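You operate a simulated robot arm through the tools that you are given. There is no shell and no other tool. Be economical: measure what you need, move in short steps, check, and stop when the job is done.

The job below is to be done with a simulated robot arm. You get a single attempt, and the scene is never put back.

JOB
Tare the steel 500 g on the tray scale, add the steel 1 kg and hold the reading.
Fine: switch on and zero first; both weights stay in the tray.

The check looks at the end state, three seconds after you hand in, the way a careful person would. Anything else that was tipped, shoved, dropped, spilled or broken makes it a failure.

ROBOT AND FRAMES
A 6-joint arm with a two-finger parallel gripper, fixed in place. Base frame: the origin is at the foot of the arm, x ahead of it, y to its left, z up. Units: m, degrees, N and s.
With the tool pointing down near the work surface it reaches from about 0.32 to 0.7 m from the base axis. Its first joint turns from -166.0 to 166.0 degrees. Payload 4.1 kg.
Tool frame: the origin (TCP) lies between the finger pads and is the grasp point; the fingertips stand 0.023 m ahead of it; z points along the fingers, y is the line along which they close. The gripper opens to 0.094 m. The fingers are 0.038 m wide and 0.01 m thick; the gripper's body (0.054 by 0.096 m) begins 0.039 m behind the TCP.
Orientation is told as [roll, pitch, yaw] about the base's x, y, z axes, in that order, counted from this pose: with the fingers straight down and closing along the base's y, the tool's x points along the base's -x, its y along +y and its z along -z.

CONTROLS
- The arm moves only by the tool nudge_tool. Its argument "series" is a list of rows, each a list of 3 entries, a list of its own where there are three numbers: the turn, a rotation vector about the base's x, y, z in degrees, then the shift along the base's x, y, z in mm, then the finger opening in mm, from 0 to 94. In form: [[[rx, ry, rz], [dx, dy, dz], jaw], ...]. A call has 1 to 12 rows; each row is the pose to reach, as a shift and turn from the pose commanded when the call began. Rows are played at 5 a second. More than 0.05 m and 8.6 degrees between two rows, or a gripper value outside its range, and nothing of the call is played. Where a pose cannot be reached the arm comes as near as it can. A force on the tool above 40 N (or 10 N above the force at the start of the call, whichever is more), or a blocked arm, ends the call early, and 0.2 s more pass. The fingers move at their own pace (about 0.045 m/s each) and stop on an object; they squeeze with about 24 N. The grip force told is the motor's: it shows also when the fingers shut on nothing. Time passes only in rows, and 0.2 s behind the last, so rows that repeat a pose let the fingers close. It gives the time, the measured TCP pose, the force on the tool (base axes), the opening and the grip force at its end, in the units of the frame above (readings bear some noise).
- Cameras (640 x 400 px; columns grow to the right, rows downward): "scene" is fixed at [0.0491, -0.6491, 1.5235]; the picture's right is [0.78, -0.62, 0.00], its down [-0.50, -0.63, -0.59] and it looks along [0.37, 0.46, -0.81] (base axes); focal length 310 px, centre (320, 200). "wrist" rides on the gripper at [0.086, 0.016, -0.074] in the tool frame; the picture's right is [-0.18, 0.98, 0.00], its down [-0.58, -0.11, -0.81] and it looks along [-0.79, -0.15, 0.59] (tool axes); focal length 243 px, centre (320, 200). There is no depth. A picture from a camera that has moved, and an enlarged one, comes with that camera's place and axes in the base frame and with its lens.
- camera(camera): a new picture of that camera. It takes no simulated time.
- lift_body(by): slides the trunk up (or, below 0, down) by that many m; the arm rides with it, the base frame stays. It gives what a move gives, with no picture.
- close_up(camera, box): a new picture of the part [left, top, right, bottom] of that camera's present view, enlarged. It takes no simulated time.
- sign_off(): hands the job in; it is judged then, once.

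Work in short steps. Places have to be worked out from the pictures, the camera data and where the tool is seen: move nearer, look again, correct. Check each grasp and each placing, and mend what went wrong. You have 120 turns and 76 pictures in all, those below and enlarged ones among them. Open the gripper and draw the arm clear of the work before you hand the job in, unless the task says otherwise; then end with one line.

The tools are called after "Call:" as name(argument=value, ...) on one line, values as JSON. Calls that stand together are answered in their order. nudge_tool: Moves the arm, as the interface text tells. Its arguments: {"type":"object","properties":{"series":{"type":"array"}},"required":["series"]} The other tools are called the same way: lift_body (by) slides the trunk up or down; camera (camera) takes a picture; close_up (camera, box) takes an enlarged picture of a part of a camera's view; sign_off () hands the job in.

At the start:

```text
t: 0.0
position: [0.3551, -0.0866, 1.0916]
orientation: [0.0, 0.0, 0.0]
contact_force: [-0.7, -0.3, 0.6]
finger_gap: 0.0941
gripper_force: 0.1
trunk travel left (down, up): [-0.475, 0.115]
```

scene: 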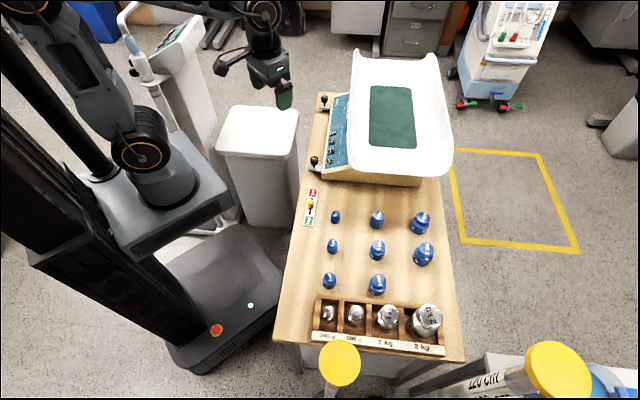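
wrist: 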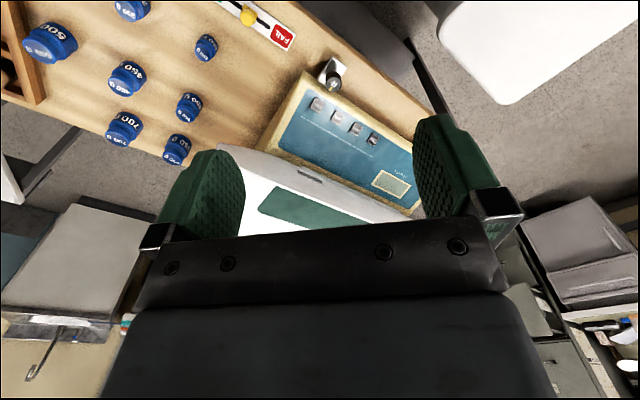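

The scene shows a tray scale with a control panel, blue weights, and a rack of steel weights. I'll zoom in on the panel and the rack first.

Call:
close_up(camera="scene", box=[290, 80, 370, 230])

Call:
close_up(camera="scene", box=[300, 280, 460, 370])

Call:
close_up(camera="wrist", box=[220, 0, 440, 220])

```text
2.67 times, centred on (330, 155) of scene
camera zoom: at [0.0491, -0.6491, 1.5235], right [0.78, -0.62, 0.0], down [-0.5, -0.63, -0.59], along [0.37, 0.46, -0.81], focal length 828 px, centre (293, 320)
```

zoom: 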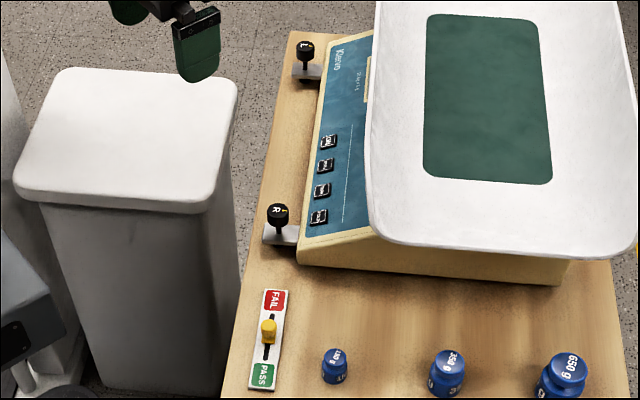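

```text
4.00 times, centred on (380, 325) of scene
camera zoom: at [0.0491, -0.6491, 1.5235], right [0.78, -0.62, 0.0], down [-0.5, -0.63, -0.59], along [0.37, 0.46, -0.81], focal length 1242 px, centre (80, -300)
```

zoom: 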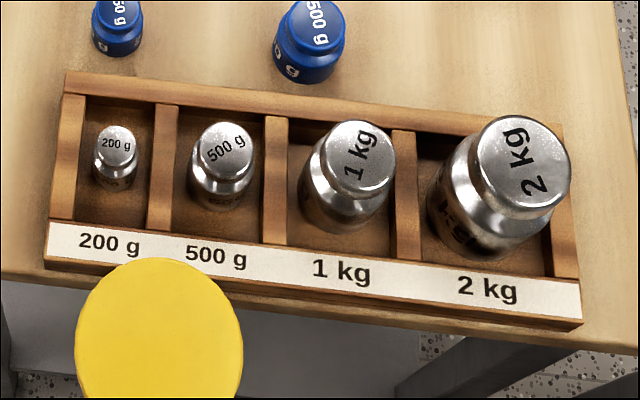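

```text
1.82 times, centred on (330, 110) of wrist
camera zoom: at [0.2677, -0.0711, 1.1656], right [0.18, 0.98, 0.0], down [0.58, -0.11, 0.81], along [0.79, -0.15, -0.59], focal length 441 px, centre (302, 364)
```

zoom: 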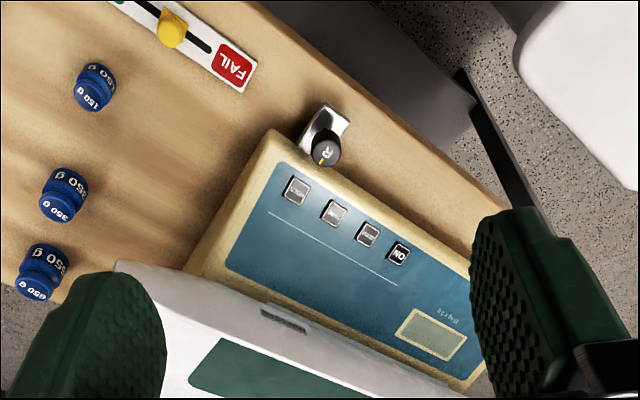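

The panel has four buttons, with ON nearest the display, and knobs marked L and R. I'll move in for a closer view of the panel.

Call:
nudge_tool(series=[[[0, 0, 0], [10, 0, -40], 94], [[0, 0, 0], [20, 0, -80], 94], [[0, 0, 0], [30, 0, -110], 94], [[0, 0, 0], [40, 0, -140], 94], [[0, 0, 0], [40, 0, -140], 94]])

Call:
camera(camera="wrist")

Call:
camera(camera="scene")

```text
t: 1.2
position: [0.3956, -0.0871, 0.9509]
orientation: [0.0, 0.0, -0.1]
contact_force: [-0.2, 0.6, -0.5]
finger_gap: 0.0939
gripper_force: 0.0
trunk travel left (down, up): [-0.475, 0.115]
```

```text
70 pictures are left
camera wrist: at [0.308, -0.0703, 1.0257], right [0.18, 0.98, 0.0], down [0.58, -0.11, 0.81], along [0.79, -0.15, -0.59], focal length 243 px, centre (320, 200)
```

wrist: 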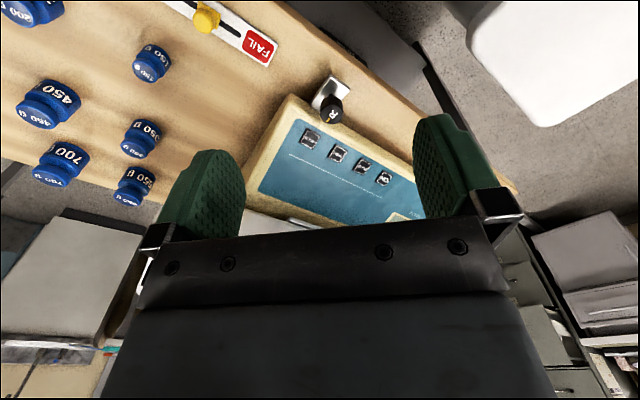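

```text
69 pictures are left
```

scene: 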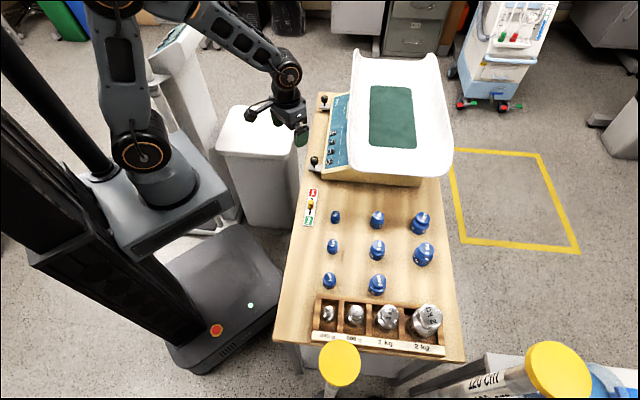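

Call:
close_up(camera="wrist", box=[250, 80, 430, 230])

Call:
close_up(camera="scene", box=[300, 90, 360, 180])

```text
2.67 times, centred on (340, 155) of wrist
camera zoom: at [0.308, -0.0703, 1.0257], right [0.18, 0.98, 0.0], down [0.58, -0.11, 0.81], along [0.79, -0.15, -0.59], focal length 647 px, centre (267, 320)
```

zoom: 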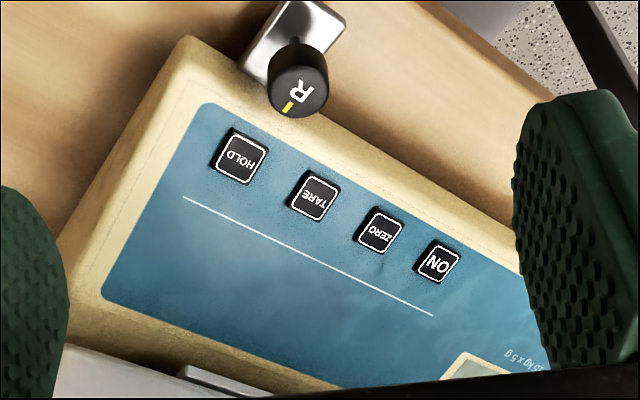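

```text
4.44 times, centred on (330, 135) of scene
camera zoom: at [0.0491, -0.6491, 1.5235], right [0.78, -0.62, 0.0], down [-0.5, -0.63, -0.59], along [0.37, 0.46, -0.81], focal length 1380 px, centre (276, 489)
```

zoom: 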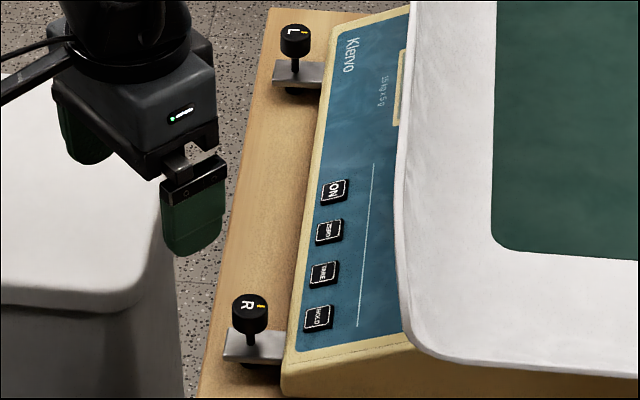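

Triangulating the two views, ON is at about (0.605, -0.026, 0.778) and HOLD at about (0.510, -0.121, 0.776), with ZERO and TARE evenly spaced between them. The tray edge is about 56 mm behind the button row. I'll close the fingers and turn the tool -45° so the gripper body stays clear of the tray.

Call:
nudge_tool(series=[[[0, 0, -7.5], [25, 8, 0], 0], [[0, 0, -15], [50, 16, 0], 0], [[0, 0, -22.5], [75, 25, 0], 0], [[0, 0, -30], [100, 33, 0], 0], [[0, 0, -37.5], [125, 42, 0], 0], [[0, 0, -45], [150, 50, 0], 0], [[0, 0, -45], [150, 50, 0], 0], [[0, 0, -45], [150, 50, 0], 0]])

```text
t: 3.0
position: [0.5448, -0.0362, 0.9504]
orientation: [0.0, 0.0, -45.0]
contact_force: [0.3, -0.4, 0.8]
finger_gap: 0.0
gripper_force: 23.8
trunk travel left (down, up): [-0.475, 0.115]
```

The turn went cleanly. Next I'll tilt 20° toward the tray and move to a hover above ON.

Call:
nudge_tool(series=[[[-5, -5, 0], [20, 3, -20], 0], [[-10, -10, 0], [40, 6, -50], 0], [[-14.1, -14.1, 0], [55, 9, -80], 0], [[-14.1, -14.1, 0], [61, 9, -105], 0], [[-14.1, -14.1, 0], [61, 9, -105], 0]])

Call:
camera(camera="wrist")

Call:
close_up(camera="scene", box=[290, 80, 390, 190])

```text
t: 4.2
position: [0.6064, -0.0262, 0.8455]
orientation: [0.1, -20.0, -44.9]
contact_force: [0.1, 0.5, -0.4]
finger_gap: 0.0004
gripper_force: 23.8
trunk travel left (down, up): [-0.475, 0.115]
```

```text
66 pictures are left
camera wrist: at [0.542, 0.0593, 0.8862], right [0.82, 0.57, 0.06], down [0.11, -0.27, 0.96], along [0.57, -0.77, -0.29], focal length 243 px, centre (320, 200)
```

wrist: 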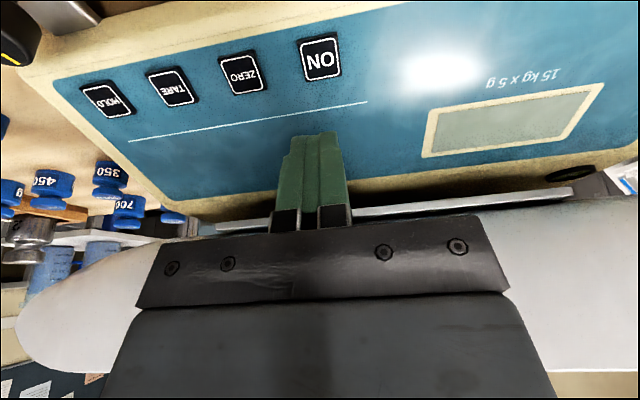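

```text
3.64 times, centred on (340, 135) of scene
camera zoom: at [0.0491, -0.6491, 1.5235], right [0.78, -0.62, 0.0], down [-0.5, -0.63, -0.59], along [0.37, 0.46, -0.81], focal length 1129 px, centre (247, 436)
```

zoom: 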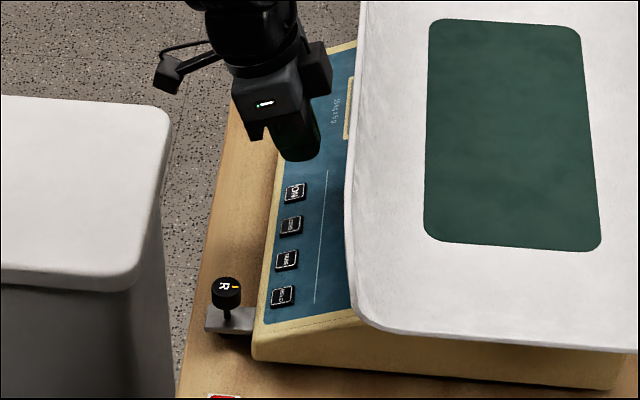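

The ON button triangulates right under the fingertip. I'll lower toward it and watch the force.

Call:
nudge_tool(series=[[[0, 0, 0], [0, 1, -20], 0], [[0, 0, 0], [0, 1, -30], 0], [[0, 0, 0], [0, 1, -34], 0], [[0, 0, 0], [0, 1, -34], 0]])

Call:
camera(camera="wrist")

```text
t: 5.2
position: [0.6069, -0.0265, 0.8103]
orientation: [0.0, -19.9, -44.9]
contact_force: [0.0, -0.6, -0.2]
finger_gap: 0.0
gripper_force: 24.4
trunk travel left (down, up): [-0.475, 0.115]
```

```text
64 pictures are left
camera wrist: at [0.5417, 0.0598, 0.852], right [0.82, 0.57, 0.06], down [0.12, -0.27, 0.96], along [0.57, -0.77, -0.29], focal length 243 px, centre (320, 200)
```

wrist: 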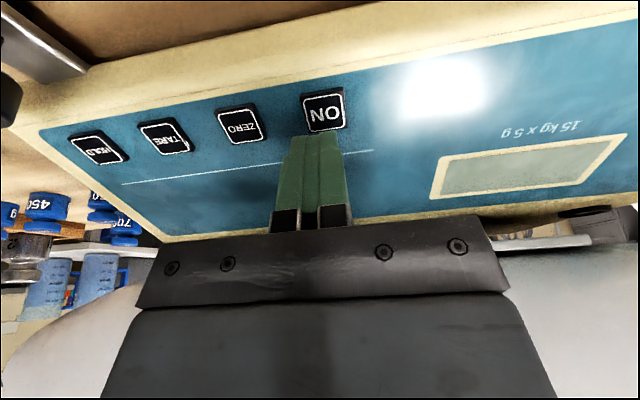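

The tip is slightly toward the tray from the centre of ON. I'll shift it 4 mm in +y and descend in small steps.

Call:
nudge_tool(series=[[[0, 0, 0], [0, 4, 0], 0], [[0, 0, 0], [0, 4, -3], 0], [[0, 0, 0], [0, 4, -6], 0], [[0, 0, 0], [0, 4, -8], 0], [[0, 0, 0], [0, 4, -10], 0], [[0, 0, 0], [0, 4, -10], 0]])

Call:
camera(camera="wrist")

```text
t: 6.6
position: [0.6061, -0.0222, 0.8023]
orientation: [0.0, -19.9, -44.9]
contact_force: [-0.3, 0.7, -0.4]
finger_gap: 0.0002
gripper_force: 23.8
trunk travel left (down, up): [-0.475, 0.115]
```

```text
63 pictures are left
camera wrist: at [0.5412, 0.0636, 0.8422], right [0.82, 0.57, 0.06], down [0.12, -0.27, 0.96], along [0.57, -0.77, -0.29], focal length 243 px, centre (320, 200)
```

wrist: 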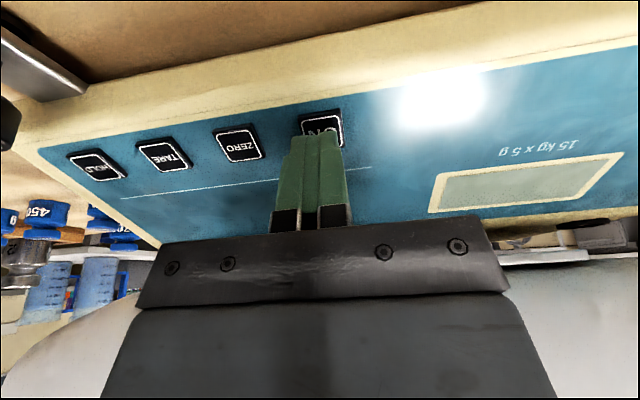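

There's no contact yet, so I'll keep going down in fine steps.

Call:
nudge_tool(series=[[[0, 0, 0], [0, 1, -2], 0], [[0, 0, 0], [0, 1, -4], 0], [[0, 0, 0], [0, 1, -4], 0]])

Call:
camera(camera="wrist")

```text
t: 7.4
position: [0.6058, -0.0214, 0.7975]
orientation: [0.0, -19.9, -44.9]
contact_force: [0.2, -0.8, -0.1]
finger_gap: 0.0
gripper_force: 24.3
trunk travel left (down, up): [-0.475, 0.115]
```

```text
62 pictures are left
camera wrist: at [0.5411, 0.0648, 0.8383], right [0.82, 0.57, 0.06], down [0.12, -0.27, 0.96], along [0.57, -0.77, -0.29], focal length 243 px, centre (320, 200)
```

wrist: 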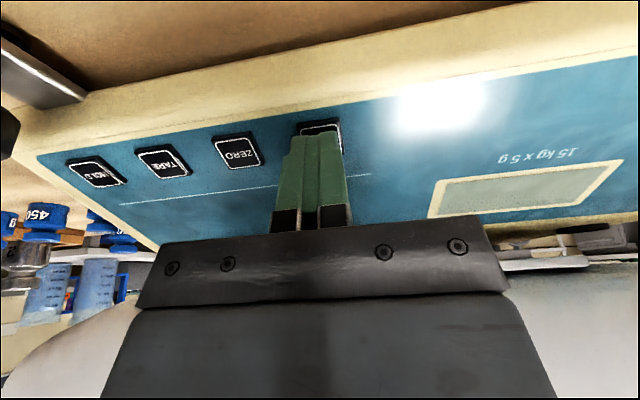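

Call:
nudge_tool(series=[[[0, 0, 0], [1, 1, -2], 0], [[0, 0, 0], [1, 1, -4], 0], [[0, 0, 0], [1, 1, -4], 0]])

Call:
close_up(camera="wrist", box=[200, 80, 640, 250])

```text
t: 8.2
position: [0.6071, -0.0209, 0.7935]
orientation: [0.0, -20.0, -45.0]
contact_force: [0.1, -1.5, 5.8]
finger_gap: 0.0
gripper_force: 24.1
trunk travel left (down, up): [-0.475, 0.115]
```

```text
1.45 times, centred on (420, 165) of wrist
camera zoom: at [0.5421, 0.0657, 0.835], right [0.82, 0.57, 0.06], down [0.11, -0.27, 0.96], along [0.57, -0.77, -0.28], focal length 353 px, centre (174, 251)
```

zoom: 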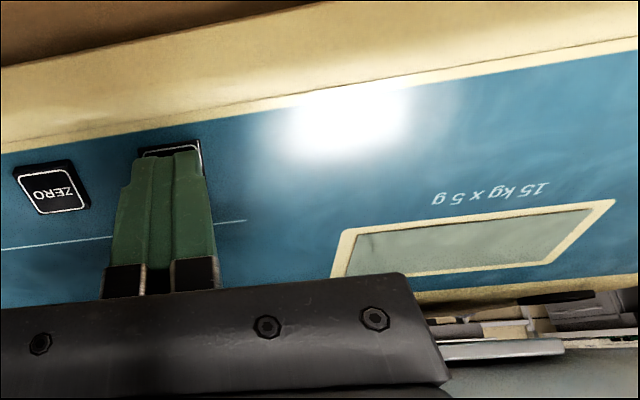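

Contact reads 5.8 N and the display is still blank. I'll press a little further.

Call:
nudge_tool(series=[[[0, 0, 0], [0, 0, -1.5], 0], [[0, 0, 0], [0, 0, -1.5], 0]])

Call:
close_up(camera="wrist", box=[200, 80, 640, 250])

```text
t: 8.8
position: [0.6064, -0.0199, 0.7935]
orientation: [0.1, -20.1, -45.0]
contact_force: [-1.6, -1.2, 13.0]
finger_gap: 0.0002
gripper_force: 23.9
trunk travel left (down, up): [-0.475, 0.115]
```

```text
1.45 times, centred on (420, 165) of wrist
camera zoom: at [0.5421, 0.0659, 0.8343], right [0.82, 0.57, 0.06], down [0.11, -0.27, 0.96], along [0.57, -0.77, -0.28], focal length 353 px, centre (174, 251)
```

zoom: 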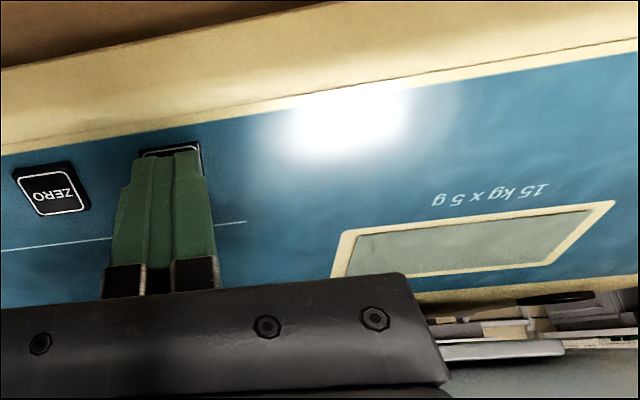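

The force has risen to 13 N. The switch may act on release, so I'll lift off and check the display.

Call:
nudge_tool(series=[[[0, 0, 0], [0, 0, 5], 0], [[0, 0, 0], [0, 0, 20], 0], [[0, 0, 0], [0, 0, 20], 0]])

Call:
camera(camera="wrist")

```text
t: 9.6
position: [0.6068, -0.0204, 0.8129]
orientation: [0.0, -20.0, -45.1]
contact_force: [-0.9, -0.2, 0.2]
finger_gap: 0.0
gripper_force: 24.4
trunk travel left (down, up): [-0.475, 0.115]
```

```text
59 pictures are left
camera wrist: at [0.5419, 0.0659, 0.8532], right [0.82, 0.57, 0.06], down [0.12, -0.27, 0.96], along [0.56, -0.77, -0.29], focal length 243 px, centre (320, 200)
```

wrist: 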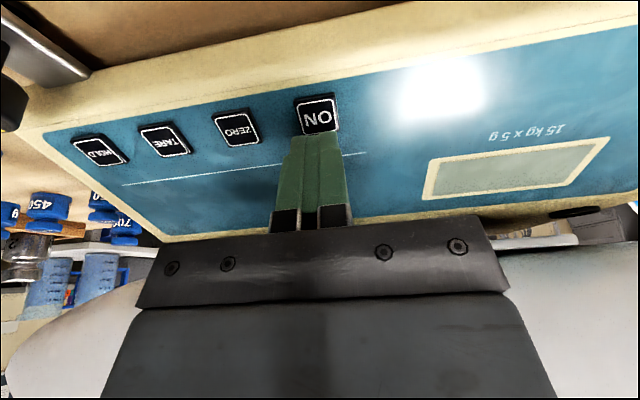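

The display is still blank. Comparing the button row with the white line, the panel slopes about 22°, so the tray-side half of the tip probably hit the panel. I'll tilt 10° more so the operator-side edge of the tip presses the button.

Call:
nudge_tool(series=[[[-3.5, -3.5, 0], [0, 0, 5], 0], [[-7.07, -7.07, 0], [0, 0, 8], 0], [[-7.07, -7.07, 0], [0, 0, 0], 0], [[-7.07, -7.07, 0], [0, 0, -5], 0], [[-7.07, -7.07, 0], [0, 0, -5], 0]])

Call:
camera(camera="wrist")

```text
t: 10.8
position: [0.6068, -0.02, 0.8078]
orientation: [0.0, -30.0, -44.9]
contact_force: [-0.3, -0.2, -0.1]
finger_gap: 0.0
gripper_force: 24.0
trunk travel left (down, up): [-0.475, 0.115]
```

```text
58 pictures are left
camera wrist: at [0.5384, 0.0693, 0.8286], right [0.81, 0.58, 0.09], down [-0.01, -0.15, 0.99], along [0.59, -0.8, -0.12], focal length 243 px, centre (320, 200)
```

wrist: 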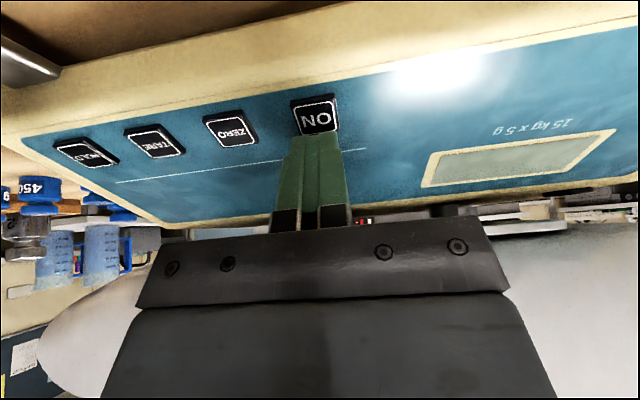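

The view confirms the tip is at the edge of ON. I'll press down with a slight shift toward the operator.

Call:
nudge_tool(series=[[[0, 0, 0], [-1, 2, -4], 0], [[0, 0, 0], [-1, 2, -8], 0], [[0, 0, 0], [-1, 2, -10], 0], [[0, 0, 0], [-1, 2, -12], 0], [[0, 0, 0], [-1, 2, -12], 0]])

Call:
camera(camera="wrist")

```text
t: 12.0
position: [0.607, -0.0187, 0.7954]
orientation: [0.0, -30.1, -44.9]
contact_force: [-0.1, 0.6, 3.2]
finger_gap: 0.0004
gripper_force: 24.0
trunk travel left (down, up): [-0.475, 0.115]
```

```text
57 pictures are left
camera wrist: at [0.5375, 0.0717, 0.8172], right [0.81, 0.58, 0.09], down [-0.01, -0.15, 0.99], along [0.59, -0.8, -0.12], focal length 243 px, centre (320, 200)
```

wrist: 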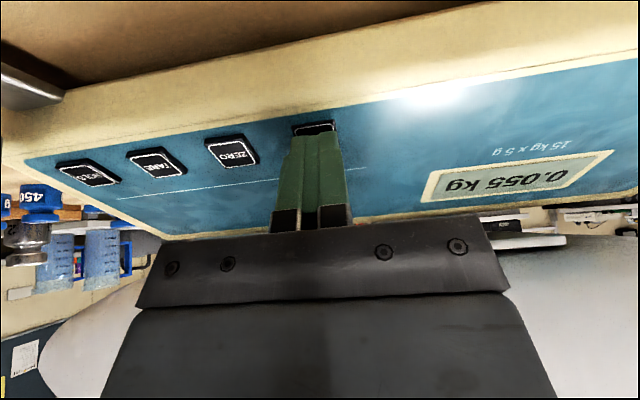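

The scale is on and shows 0.055 kg. I'll lift and move to ZERO.

Call:
nudge_tool(series=[[[0, 0, 0], [0, 0, 14], 0], [[0, 0, 0], [-31, -31, 14], 0], [[0, 0, 0], [-31, -31, 8], 0], [[0, 0, 0], [-31, -31, 8], 0]])

Call:
camera(camera="wrist")

```text
t: 13.0
position: [0.5748, -0.0493, 0.8032]
orientation: [0.0, -29.9, -44.9]
contact_force: [-0.5, 0.2, 0.0]
finger_gap: 0.0
gripper_force: 23.8
trunk travel left (down, up): [-0.475, 0.115]
```

```text
56 pictures are left
camera wrist: at [0.5066, 0.0405, 0.8244], right [0.81, 0.58, 0.09], down [-0.01, -0.15, 0.99], along [0.59, -0.8, -0.12], focal length 243 px, centre (320, 200)
```

wrist: 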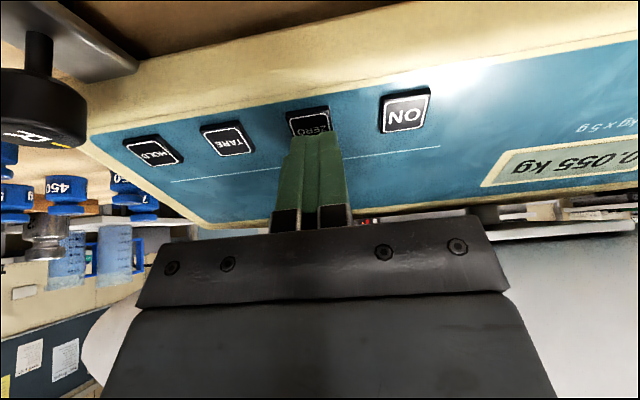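

The tip is lined up on ZERO, so I'll press.

Call:
nudge_tool(series=[[[0, 0, 0], [0, 0, -4], 0], [[0, 0, 0], [0, 0, -6], 0], [[0, 0, 0], [0, 0, -8], 0], [[0, 0, 0], [0, 0, -8], 0]])

Call:
camera(camera="wrist")

```text
t: 14.0
position: [0.5751, -0.0497, 0.7949]
orientation: [0.1, -30.0, -44.9]
contact_force: [-0.2, 0.5, 4.2]
finger_gap: 0.0002
gripper_force: 23.9
trunk travel left (down, up): [-0.475, 0.115]
```

```text
55 pictures are left
camera wrist: at [0.5062, 0.0407, 0.8169], right [0.81, 0.58, 0.09], down [-0.01, -0.15, 0.99], along [0.59, -0.8, -0.12], focal length 243 px, centre (320, 200)
```

wrist: 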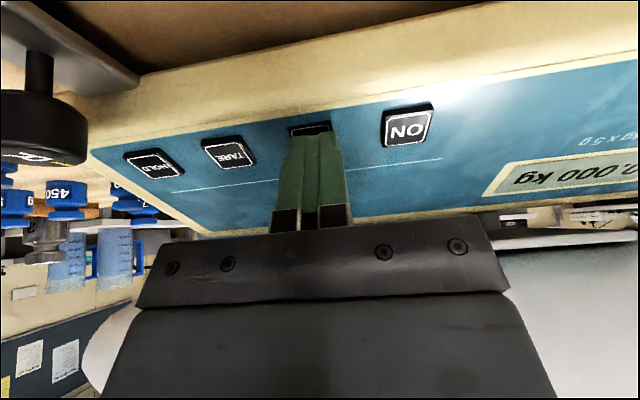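

The display now reads 0.000 kg. I'll lift away, straighten the tool and head for the rack.

Call:
nudge_tool(series=[[[0, 0, 0], [-5, 5, 25], 0], [[5.3, 5.3, 0], [-15, 0, 60], 0], [[10.6, 10.6, 0], [-30, -10, 100], 0], [[15.9, 15.9, 0], [-50, -30, 140], 0], [[21.2, 21.2, 0], [-75, -60, 155], 30], [[21.2, 21.2, 0], [-105, -95, 155], 60], [[21.2, 21.2, 0], [-135, -130, 155], 94], [[21.2, 21.2, 0], [-165, -165, 155], 94], [[21.2, 21.2, 0], [-195, -200, 155], 94], [[21.2, 21.2, 0], [-220, -240, 155], 94], [[21.2, 21.2, 0], [-245, -280, 155], 94], [[21.2, 21.2, 0], [-270, -320, 155], 94]])

Call:
camera(camera="wrist")

Call:
camera(camera="scene")

```text
t: 16.6
position: [0.3048, -0.3698, 0.9507]
orientation: [0.0, 0.0, -44.9]
contact_force: [-0.8, -0.5, 0.1]
finger_gap: 0.094
gripper_force: 0.1
trunk travel left (down, up): [-0.475, 0.115]
```

```text
54 pictures are left
camera wrist: at [0.2542, -0.299, 1.0249], right [0.82, 0.57, 0.0], down [0.34, -0.49, 0.81], along [0.46, -0.66, -0.59], focal length 243 px, centre (320, 200)
```

wrist: 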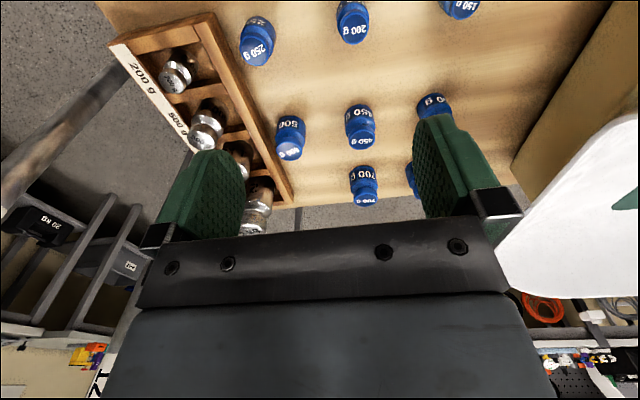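

```text
53 pictures are left
```

scene: 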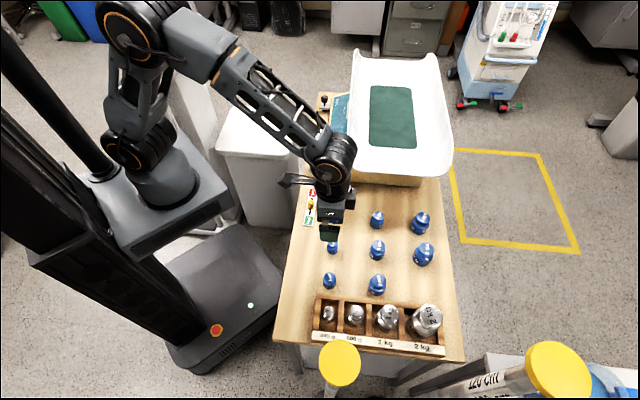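

The 500 g steel head is at about (0.249, -0.534, 0.78). I'll move closer to check its shape and how much room the fingers have.

Call:
nudge_tool(series=[[[0, 0, 0], [-15, -40, -15], 94], [[0, 0, 0], [-30, -80, -30], 94], [[0, 0, 0], [-45, -120, -50], 94], [[0, 0, 0], [-53, -155, -60], 94], [[0, 0, 0], [-53, -155, -60], 94]])

Call:
camera(camera="wrist")

Call:
close_up(camera="scene", box=[290, 240, 460, 360])

```text
t: 17.8
position: [0.251, -0.5246, 0.8921]
orientation: [0.0, 0.2, -45.0]
contact_force: [0.9, -0.1, 0.0]
finger_gap: 0.0941
gripper_force: 0.0
trunk travel left (down, up): [-0.475, 0.115]
```

```text
52 pictures are left
camera wrist: at [0.2008, -0.4535, 0.9652], right [0.82, 0.57, 0.0], down [0.34, -0.49, 0.81], along [0.46, -0.66, -0.59], focal length 243 px, centre (320, 200)
```

wrist: 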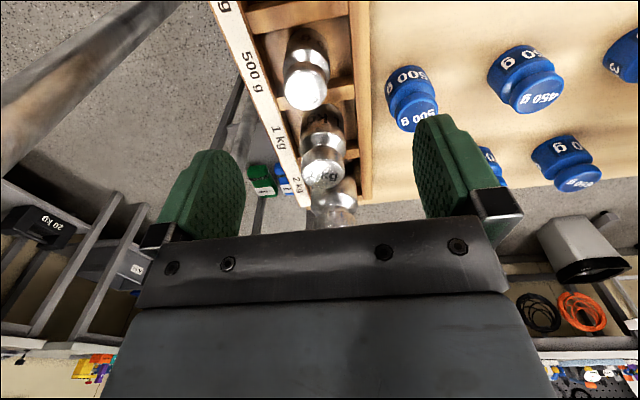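

```text
3.33 times, centred on (375, 300) of scene
camera zoom: at [0.0491, -0.6491, 1.5235], right [0.78, -0.62, 0.0], down [-0.5, -0.63, -0.59], along [0.37, 0.46, -0.81], focal length 1035 px, centre (137, -133)
```

zoom: 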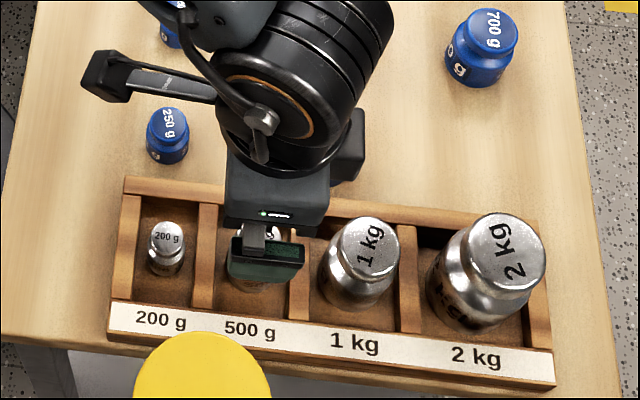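

The tool is aligned with the rack and the compartment is about 69 mm deep. I plan to grip the head above the rack walls, so I'll open to 60 mm and lower partway to check.

Call:
nudge_tool(series=[[[0, 0, 0], [-2, -6, -20], 75], [[0, 0, 0], [-3, -13, -50], 60], [[0, 0, 0], [-3, -13, -70], 60], [[0, 0, 0], [-3, -13, -70], 60]])

Call:
camera(camera="wrist")

Call:
close_up(camera="scene", box=[310, 270, 410, 350])

```text
t: 18.8
position: [0.2492, -0.5384, 0.8199]
orientation: [-0.1, 0.0, -45.0]
contact_force: [-0.4, -0.3, 0.1]
finger_gap: 0.0598
gripper_force: 0.0
trunk travel left (down, up): [-0.475, 0.115]
```

```text
50 pictures are left
camera wrist: at [0.1985, -0.4665, 0.8949], right [0.82, 0.57, 0.0], down [0.33, -0.49, 0.81], along [0.46, -0.66, -0.59], focal length 243 px, centre (320, 200)
```

wrist: 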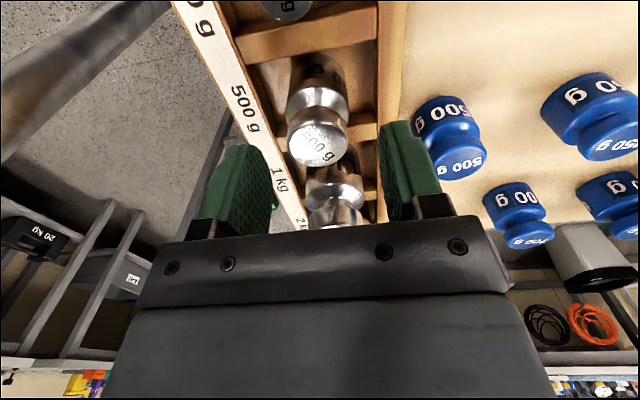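

```text
5.00 times, centred on (360, 310) of scene
camera zoom: at [0.0491, -0.6491, 1.5235], right [0.78, -0.62, 0.0], down [-0.5, -0.63, -0.59], along [0.37, 0.46, -0.81], focal length 1552 px, centre (120, -350)
```

zoom: 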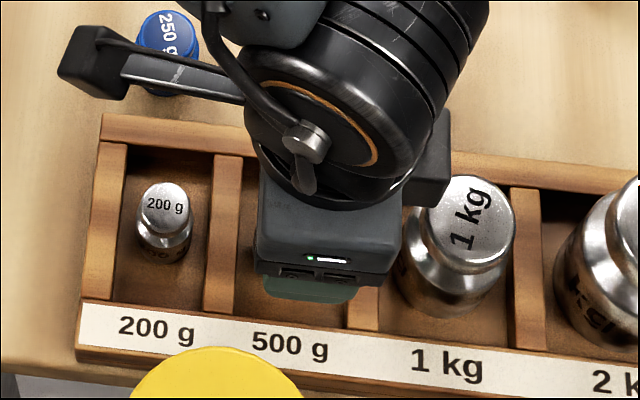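

The 500 g head is centred between the fingers. I'll narrow to 50 mm and go down to the head.

Call:
nudge_tool(series=[[[0, 0, 0], [2, -3, -10], 50], [[0, 0, 0], [2, -3, -20], 50], [[0, 0, 0], [2, -3, -30], 50], [[0, 0, 0], [2, -3, -30], 50]])

Call:
camera(camera="wrist")

```text
t: 19.8
position: [0.2507, -0.5402, 0.7902]
orientation: [-0.1, -0.1, -45.0]
contact_force: [1.0, 0.2, -0.3]
finger_gap: 0.05
gripper_force: 0.0
trunk travel left (down, up): [-0.475, 0.115]
```

```text
48 pictures are left
camera wrist: at [0.2004, -0.4692, 0.8652], right [0.82, 0.57, 0.0], down [0.33, -0.49, 0.81], along [0.46, -0.66, -0.59], focal length 243 px, centre (320, 200)
```

wrist: 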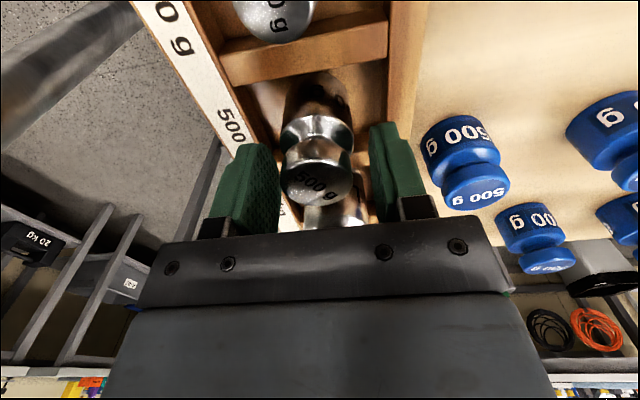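

The head sits between the pads, so I'll close.

Call:
nudge_tool(series=[[[0, 0, 0], [0, 0, 0], 30], [[0, 0, 0], [0, 0, 0], 20], [[0, 0, 0], [0, 0, 0], 20], [[0, 0, 0], [0, 0, 0], 20]])

Call:
camera(camera="wrist")

```text
t: 20.8
position: [0.2511, -0.5412, 0.7904]
orientation: [-0.1, 0.0, -44.9]
contact_force: [0.6, -0.5, 0.3]
finger_gap: 0.0373
gripper_force: 24.0
trunk travel left (down, up): [-0.475, 0.115]
```

```text
47 pictures are left
camera wrist: at [0.2003, -0.4693, 0.8653], right [0.82, 0.57, 0.0], down [0.33, -0.49, 0.81], along [0.46, -0.66, -0.59], focal length 243 px, centre (320, 200)
```

wrist: 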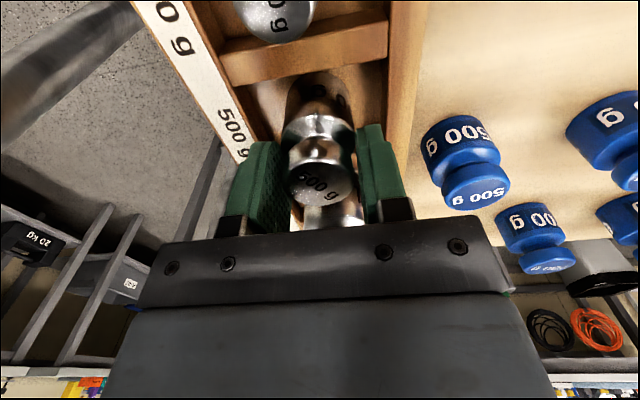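

It gripped at 37 mm. I'll lift straight up and check.

Call:
nudge_tool(series=[[[0, 0, 0], [0, 0, 10], 20], [[0, 0, 0], [0, 0, 30], 20], [[0, 0, 0], [0, 0, 60], 20], [[0, 0, 0], [0, 0, 100], 20], [[0, 0, 0], [0, 0, 140], 20], [[0, 0, 0], [0, 0, 160], 20]])

Call:
camera(camera="wrist")

Call:
camera(camera="scene")

```text
t: 22.2
position: [0.2521, -0.5398, 0.9511]
orientation: [0.0, 0.0, -45.0]
contact_force: [-0.2, 0.1, -4.2]
finger_gap: 0.0371
gripper_force: 24.8
trunk travel left (down, up): [-0.475, 0.115]
```

```text
46 pictures are left
camera wrist: at [0.2011, -0.4682, 1.0258], right [0.82, 0.57, 0.0], down [0.34, -0.49, 0.81], along [0.46, -0.66, -0.59], focal length 243 px, centre (320, 200)
```

wrist: 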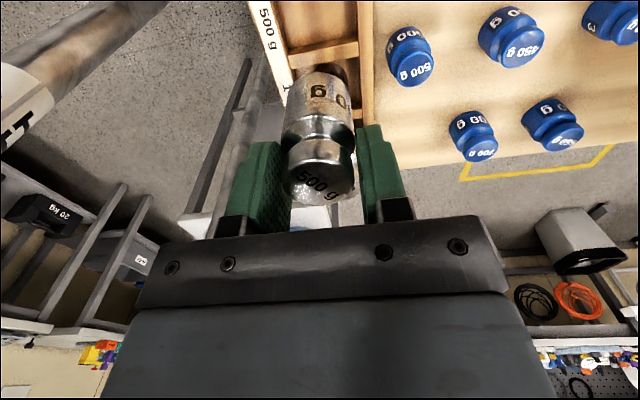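

```text
45 pictures are left
```

scene: 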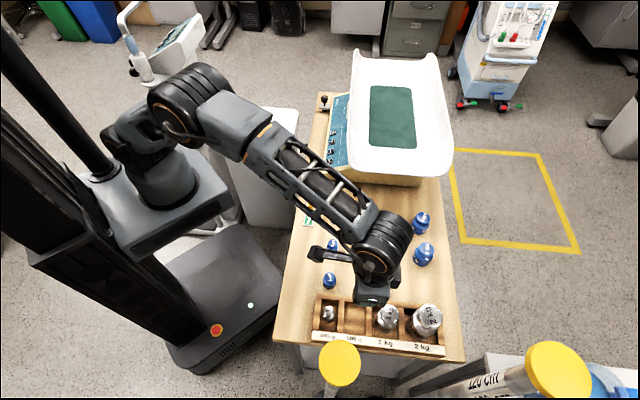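

The 500 g is held securely. I'll carry it high over to the near end of the tray, aiming for about (0.632, -0.207).

Call:
nudge_tool(series=[[[0, 0, 0], [0, 0, 45], 20], [[0, 0, 0], [34, 30, 55], 20], [[0, 0, 0], [69, 60, 55], 20], [[0, 0, 0], [104, 91, 55], 20], [[0, 0, 0], [139, 122, 55], 20], [[0, 0, 0], [174, 152, 55], 20], [[0, 0, 0], [209, 183, 55], 20], [[0, 0, 0], [244, 214, 55], 20], [[0, 0, 0], [279, 244, 55], 20], [[0, 0, 0], [314, 275, 55], 20], [[0, 0, 0], [347, 304, 55], 20], [[0, 0, 0], [380, 333, 55], 20]])

Call:
camera(camera="wrist")

Call:
camera(camera="scene")

```text
t: 24.8
position: [0.6316, -0.2076, 1.0048]
orientation: [-0.1, 0.2, -45.0]
contact_force: [1.1, 0.3, -5.1]
finger_gap: 0.0373
gripper_force: 24.0
trunk travel left (down, up): [-0.475, 0.115]
```

```text
44 pictures are left
camera wrist: at [0.5816, -0.1342, 1.0797], right [0.82, 0.57, 0.0], down [0.34, -0.49, 0.81], along [0.45, -0.66, -0.59], focal length 243 px, centre (320, 200)
```

wrist: 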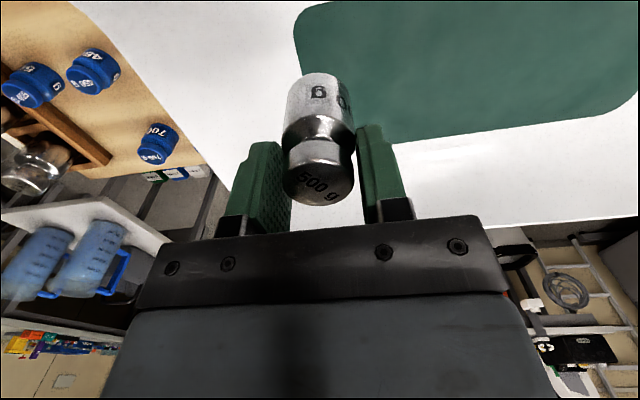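

```text
43 pictures are left
```

scene: 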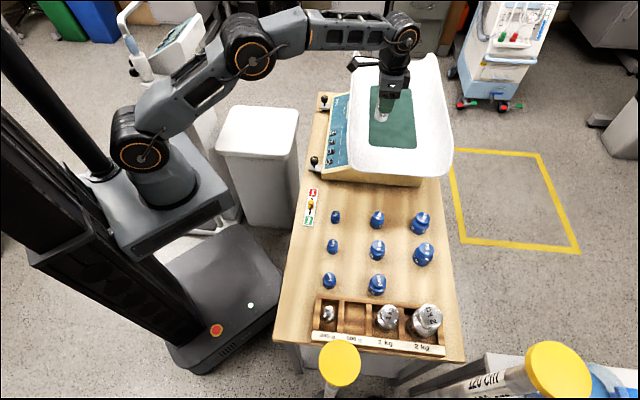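

Both cameras put the tray floor near z 0.82–0.83, with the mat corner at about (0.614, -0.20). I'll shift slightly onto the mat and lower the weight gradually.

Call:
nudge_tool(series=[[[0, 0, 0], [5, -5, -35], 20], [[0, 0, 0], [5, -5, -70], 20], [[0, 0, 0], [5, -5, -95], 20], [[0, 0, 0], [5, -5, -110], 20], [[0, 0, 0], [5, -5, -110], 20]])

Call:
camera(camera="wrist")

Call:
close_up(camera="scene", box=[310, 50, 470, 190])

```text
t: 26.0
position: [0.6368, -0.213, 0.8969]
orientation: [0.2, -0.3, -45.0]
contact_force: [3.4, 0.0, 15.9]
finger_gap: 0.0373
gripper_force: 24.5
trunk travel left (down, up): [-0.475, 0.115]
```

```text
42 pictures are left
camera wrist: at [0.5854, -0.14, 0.9716], right [0.82, 0.57, 0.0], down [0.33, -0.49, 0.81], along [0.46, -0.67, -0.59], focal length 243 px, centre (320, 200)
```

wrist: 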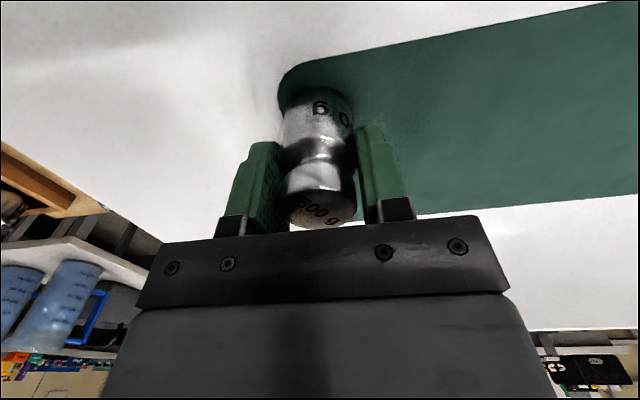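

```text
2.86 times, centred on (390, 120) of scene
camera zoom: at [0.0491, -0.6491, 1.5235], right [0.78, -0.62, 0.0], down [-0.5, -0.63, -0.59], along [0.37, 0.46, -0.81], focal length 887 px, centre (120, 429)
```

zoom: 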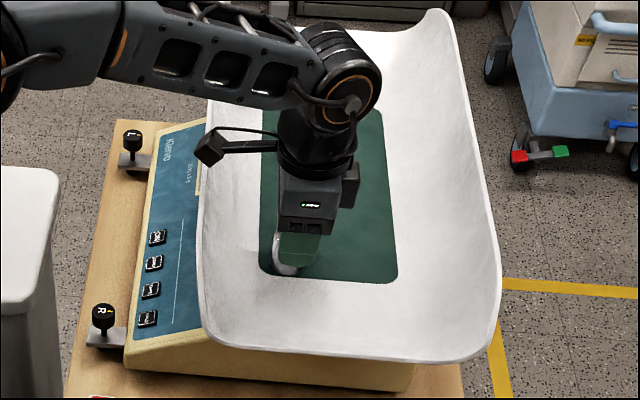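

Contact reads about 16 N upward, so the weight is on the tray floor. I'll ease up 2 mm to relieve the load, then open gently.

Call:
nudge_tool(series=[[[0, 0, 0], [0, 0, 2], 20], [[0, 0, 0], [0, 0, 2], 34], [[0, 0, 0], [0, 0, 2], 48], [[0, 0, 0], [0, 0, 2], 60], [[0, 0, 0], [0, 0, 2], 60]])

Call:
camera(camera="wrist")

```text
t: 27.2
position: [0.6348, -0.2124, 0.8986]
orientation: [0.0, 0.0, -45.1]
contact_force: [-0.3, 0.4, 0.6]
finger_gap: 0.0599
gripper_force: 0.0
trunk travel left (down, up): [-0.475, 0.115]
```

```text
40 pictures are left
camera wrist: at [0.5856, -0.1402, 0.9721], right [0.82, 0.57, 0.0], down [0.34, -0.49, 0.81], along [0.46, -0.66, -0.59], focal length 243 px, centre (320, 200)
```

wrist: 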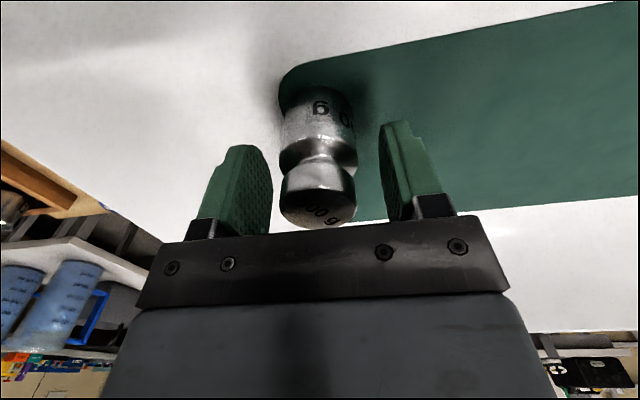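

The 500 g stands upright in the tray. I'll lift clear and move over to hover near TARE.

Call:
nudge_tool(series=[[[0, 0, 0], [0, 0, 40], 60], [[0, 0, 0], [0, 0, 80], 60], [[0, 0, 0], [-25, 38, 100], 30], [[0, 0, 0], [-50, 76, 90], 0], [[-5.3, -5.3, 0], [-75, 108, 75], 0], [[-10.6, -10.6, 0], [-92, 130, 50], 0], [[-15.9, -15.9, 0], [-93, 131, 15], 0], [[-21.2, -21.2, 0], [-93, 131, -20], 0], [[-21.2, -21.2, 0], [-93, 131, -60], 0], [[-21.2, -21.2, 0], [-93, 131, -90], 0], [[-21.2, -21.2, 0], [-93, 131, -90], 0]])

Call:
camera(camera="wrist")

```text
t: 29.6
position: [0.5443, -0.0811, 0.8065]
orientation: [0.0, -29.9, -45.0]
contact_force: [0.1, 0.2, -0.2]
finger_gap: 0.0
gripper_force: 24.4
trunk travel left (down, up): [-0.475, 0.115]
```

```text
39 pictures are left
camera wrist: at [0.4755, 0.0088, 0.8286], right [0.81, 0.58, 0.09], down [0.0, -0.15, 0.99], along [0.59, -0.8, -0.12], focal length 243 px, centre (320, 200)
```

wrist: 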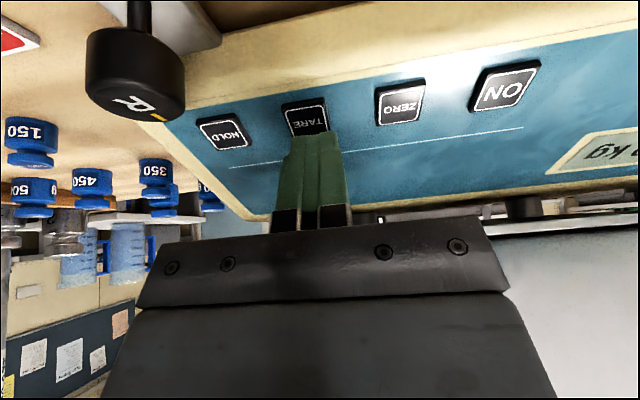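

The tip is over TARE. I'll press as before, 12 mm down.

Call:
nudge_tool(series=[[[0, 0, 0], [0, 0, -5], 0], [[0, 0, 0], [0, 0, -8], 0], [[0, 0, 0], [0, 0, -10], 0], [[0, 0, 0], [0, 0, -12], 0], [[0, 0, 0], [0, 0, -12], 0]])

Call:
camera(camera="wrist")

```text
t: 30.8
position: [0.5422, -0.0821, 0.795]
orientation: [0.1, -30.1, -45.0]
contact_force: [0.5, 0.2, 3.8]
finger_gap: 0.0
gripper_force: 24.6
trunk travel left (down, up): [-0.475, 0.115]
```

```text
38 pictures are left
camera wrist: at [0.4743, 0.0085, 0.817], right [0.81, 0.58, 0.09], down [-0.01, -0.15, 0.99], along [0.59, -0.8, -0.12], focal length 243 px, centre (320, 200)
```

wrist: 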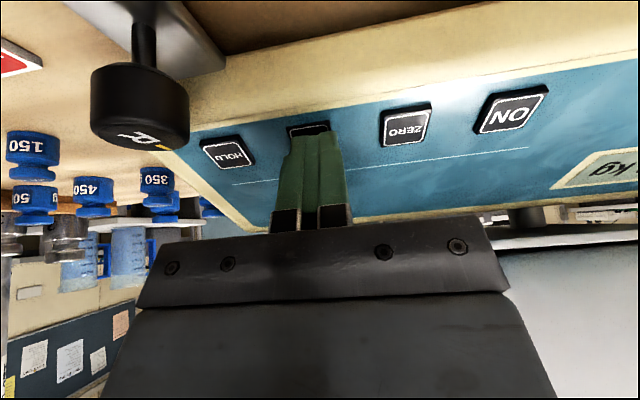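

The press force of 3.8 N matches the earlier ones. I'll lift off and slide toward the display to read it.

Call:
nudge_tool(series=[[[0, 0, 0], [0, 0, 15], 0], [[0, 0, 0], [-5, 5, 45], 0], [[0, 0, 0], [20, 30, 65], 0], [[0, 0, 0], [45, 55, 65], 0], [[0, 0, 0], [45, 55, 65], 0]])

Call:
camera(camera="wrist")

```text
t: 32.0
position: [0.5881, -0.0253, 0.8607]
orientation: [0.0, -29.9, -44.9]
contact_force: [-0.6, -0.5, 0.0]
finger_gap: 0.0
gripper_force: 23.7
trunk travel left (down, up): [-0.475, 0.115]
```

```text
37 pictures are left
camera wrist: at [0.519, 0.0641, 0.8818], right [0.81, 0.58, 0.09], down [0.0, -0.15, 0.99], along [0.59, -0.8, -0.12], focal length 243 px, centre (320, 200)
```

wrist: 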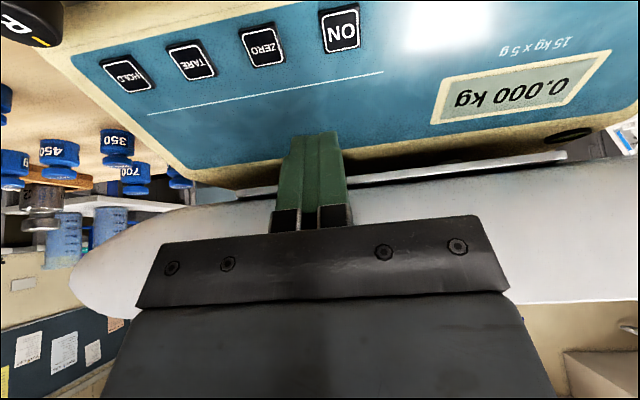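

The display reads 0.000 kg with the 500 g on the tray, so the tare took. Next I'll go for the 1 kg.

Call:
nudge_tool(series=[[[5.3, 5.3, 0], [-10, 5, 35], 0], [[10.6, 10.6, 0], [-20, 0, 75], 0], [[15.9, 15.9, 0], [-40, -20, 100], 0], [[21.2, 21.2, 0], [-60, -55, 100], 30], [[21.2, 21.2, 0], [-85, -95, 100], 60], [[21.2, 21.2, 0], [-108, -138, 100], 90], [[21.2, 21.2, 0], [-131, -181, 100], 90], [[21.2, 21.2, 0], [-154, -224, 100], 90], [[21.2, 21.2, 0], [-177, -267, 100], 90], [[21.2, 21.2, 0], [-200, -310, 100], 90], [[21.2, 21.2, 0], [-223, -353, 100], 90], [[21.2, 21.2, 0], [-246, -396, 90], 90]])

Call:
nudge_tool(series=[[[0, 0, 0], [-15, -45, -10], 90], [[0, 0, 0], [-30, -90, -25], 90], [[0, 0, 0], [-40, -130, -45], 90], [[0, 0, 0], [-44, -150, -60], 90], [[0, 0, 0], [-44, -150, -60], 90]])

Call:
camera(camera="wrist")

Call:
camera(camera="scene")

```text
t: 34.6
position: [0.3417, -0.4228, 0.9515]
orientation: [0.0, 0.0, -44.9]
contact_force: [0.0, 0.1, 0.3]
finger_gap: 0.0901
gripper_force: 0.1
trunk travel left (down, up): [-0.475, 0.115]
```

```text
t: 35.8
position: [0.2991, -0.5736, 0.8902]
orientation: [0.1, 0.1, -45.0]
contact_force: [1.1, -0.3, -0.2]
finger_gap: 0.0901
gripper_force: 0.1
trunk travel left (down, up): [-0.475, 0.115]
```

```text
36 pictures are left
camera wrist: at [0.2485, -0.5014, 0.965], right [0.82, 0.57, 0.0], down [0.34, -0.49, 0.81], along [0.46, -0.66, -0.59], focal length 243 px, centre (320, 200)
```

wrist: 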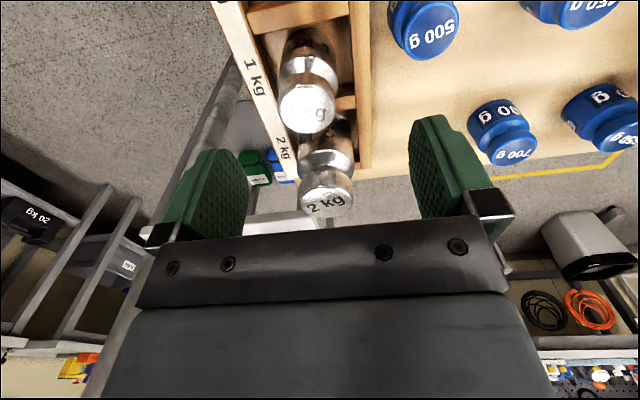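

```text
35 pictures are left
```

scene: 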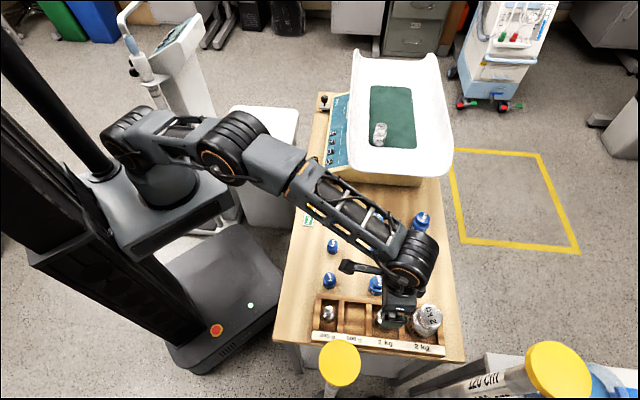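

The 1 kg head is at about (0.298, -0.587, 0.81), and both cameras agree. I'll go partway down with a 64 mm opening.

Call:
nudge_tool(series=[[[0, 0, 0], [0, -7, -15], 75], [[0, 0, 0], [-1, -13, -35], 64], [[0, 0, 0], [-1, -13, -45], 64], [[0, 0, 0], [-1, -13, -45], 64]])

Call:
camera(camera="wrist")

```text
t: 36.8
position: [0.2977, -0.5859, 0.8461]
orientation: [0.1, -0.1, -44.9]
contact_force: [0.6, -0.5, -0.7]
finger_gap: 0.0639
gripper_force: 0.2
trunk travel left (down, up): [-0.475, 0.115]
```

```text
34 pictures are left
camera wrist: at [0.2469, -0.5139, 0.92], right [0.82, 0.57, 0.0], down [0.33, -0.49, 0.81], along [0.46, -0.66, -0.59], focal length 243 px, centre (320, 200)
```

wrist: 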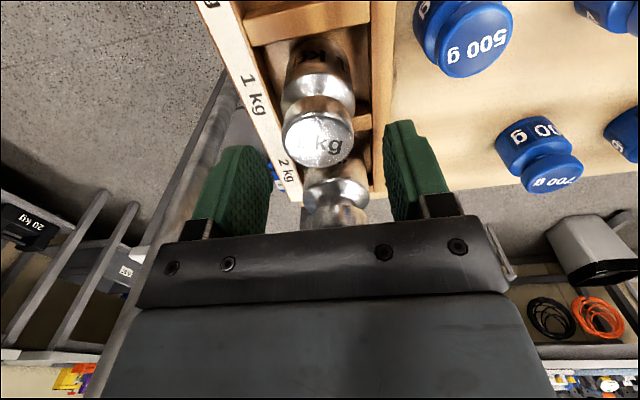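

The head is centred, so I'll lower to grip height and close.

Call:
nudge_tool(series=[[[0, 0, 0], [1, -2, -15], 60], [[0, 0, 0], [1, -2, -30], 58], [[0, 0, 0], [1, -2, -39], 58], [[0, 0, 0], [1, -2, -39], 58], [[0, 0, 0], [1, -2, -39], 40], [[0, 0, 0], [1, -2, -39], 28], [[0, 0, 0], [1, -2, -39], 28], [[0, 0, 0], [1, -2, -39], 28]])

Call:
camera(camera="wrist")

```text
t: 38.6
position: [0.2968, -0.5882, 0.8054]
orientation: [-0.1, 0.0, -45.0]
contact_force: [-2.9, -2.4, 1.4]
finger_gap: 0.0407
gripper_force: 23.7
trunk travel left (down, up): [-0.475, 0.115]
```

```text
33 pictures are left
camera wrist: at [0.2474, -0.516, 0.881], right [0.82, 0.57, 0.0], down [0.33, -0.49, 0.81], along [0.46, -0.66, -0.59], focal length 243 px, centre (320, 200)
```

wrist: 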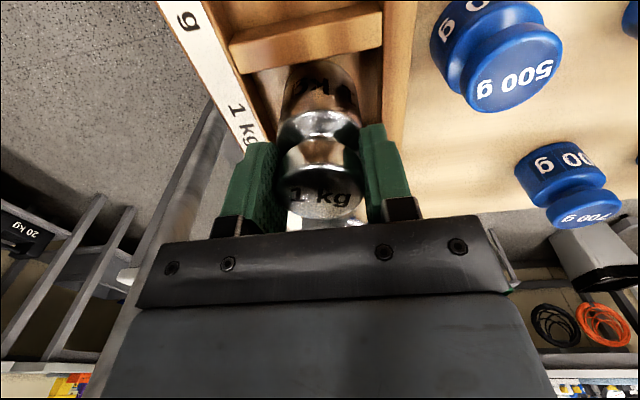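

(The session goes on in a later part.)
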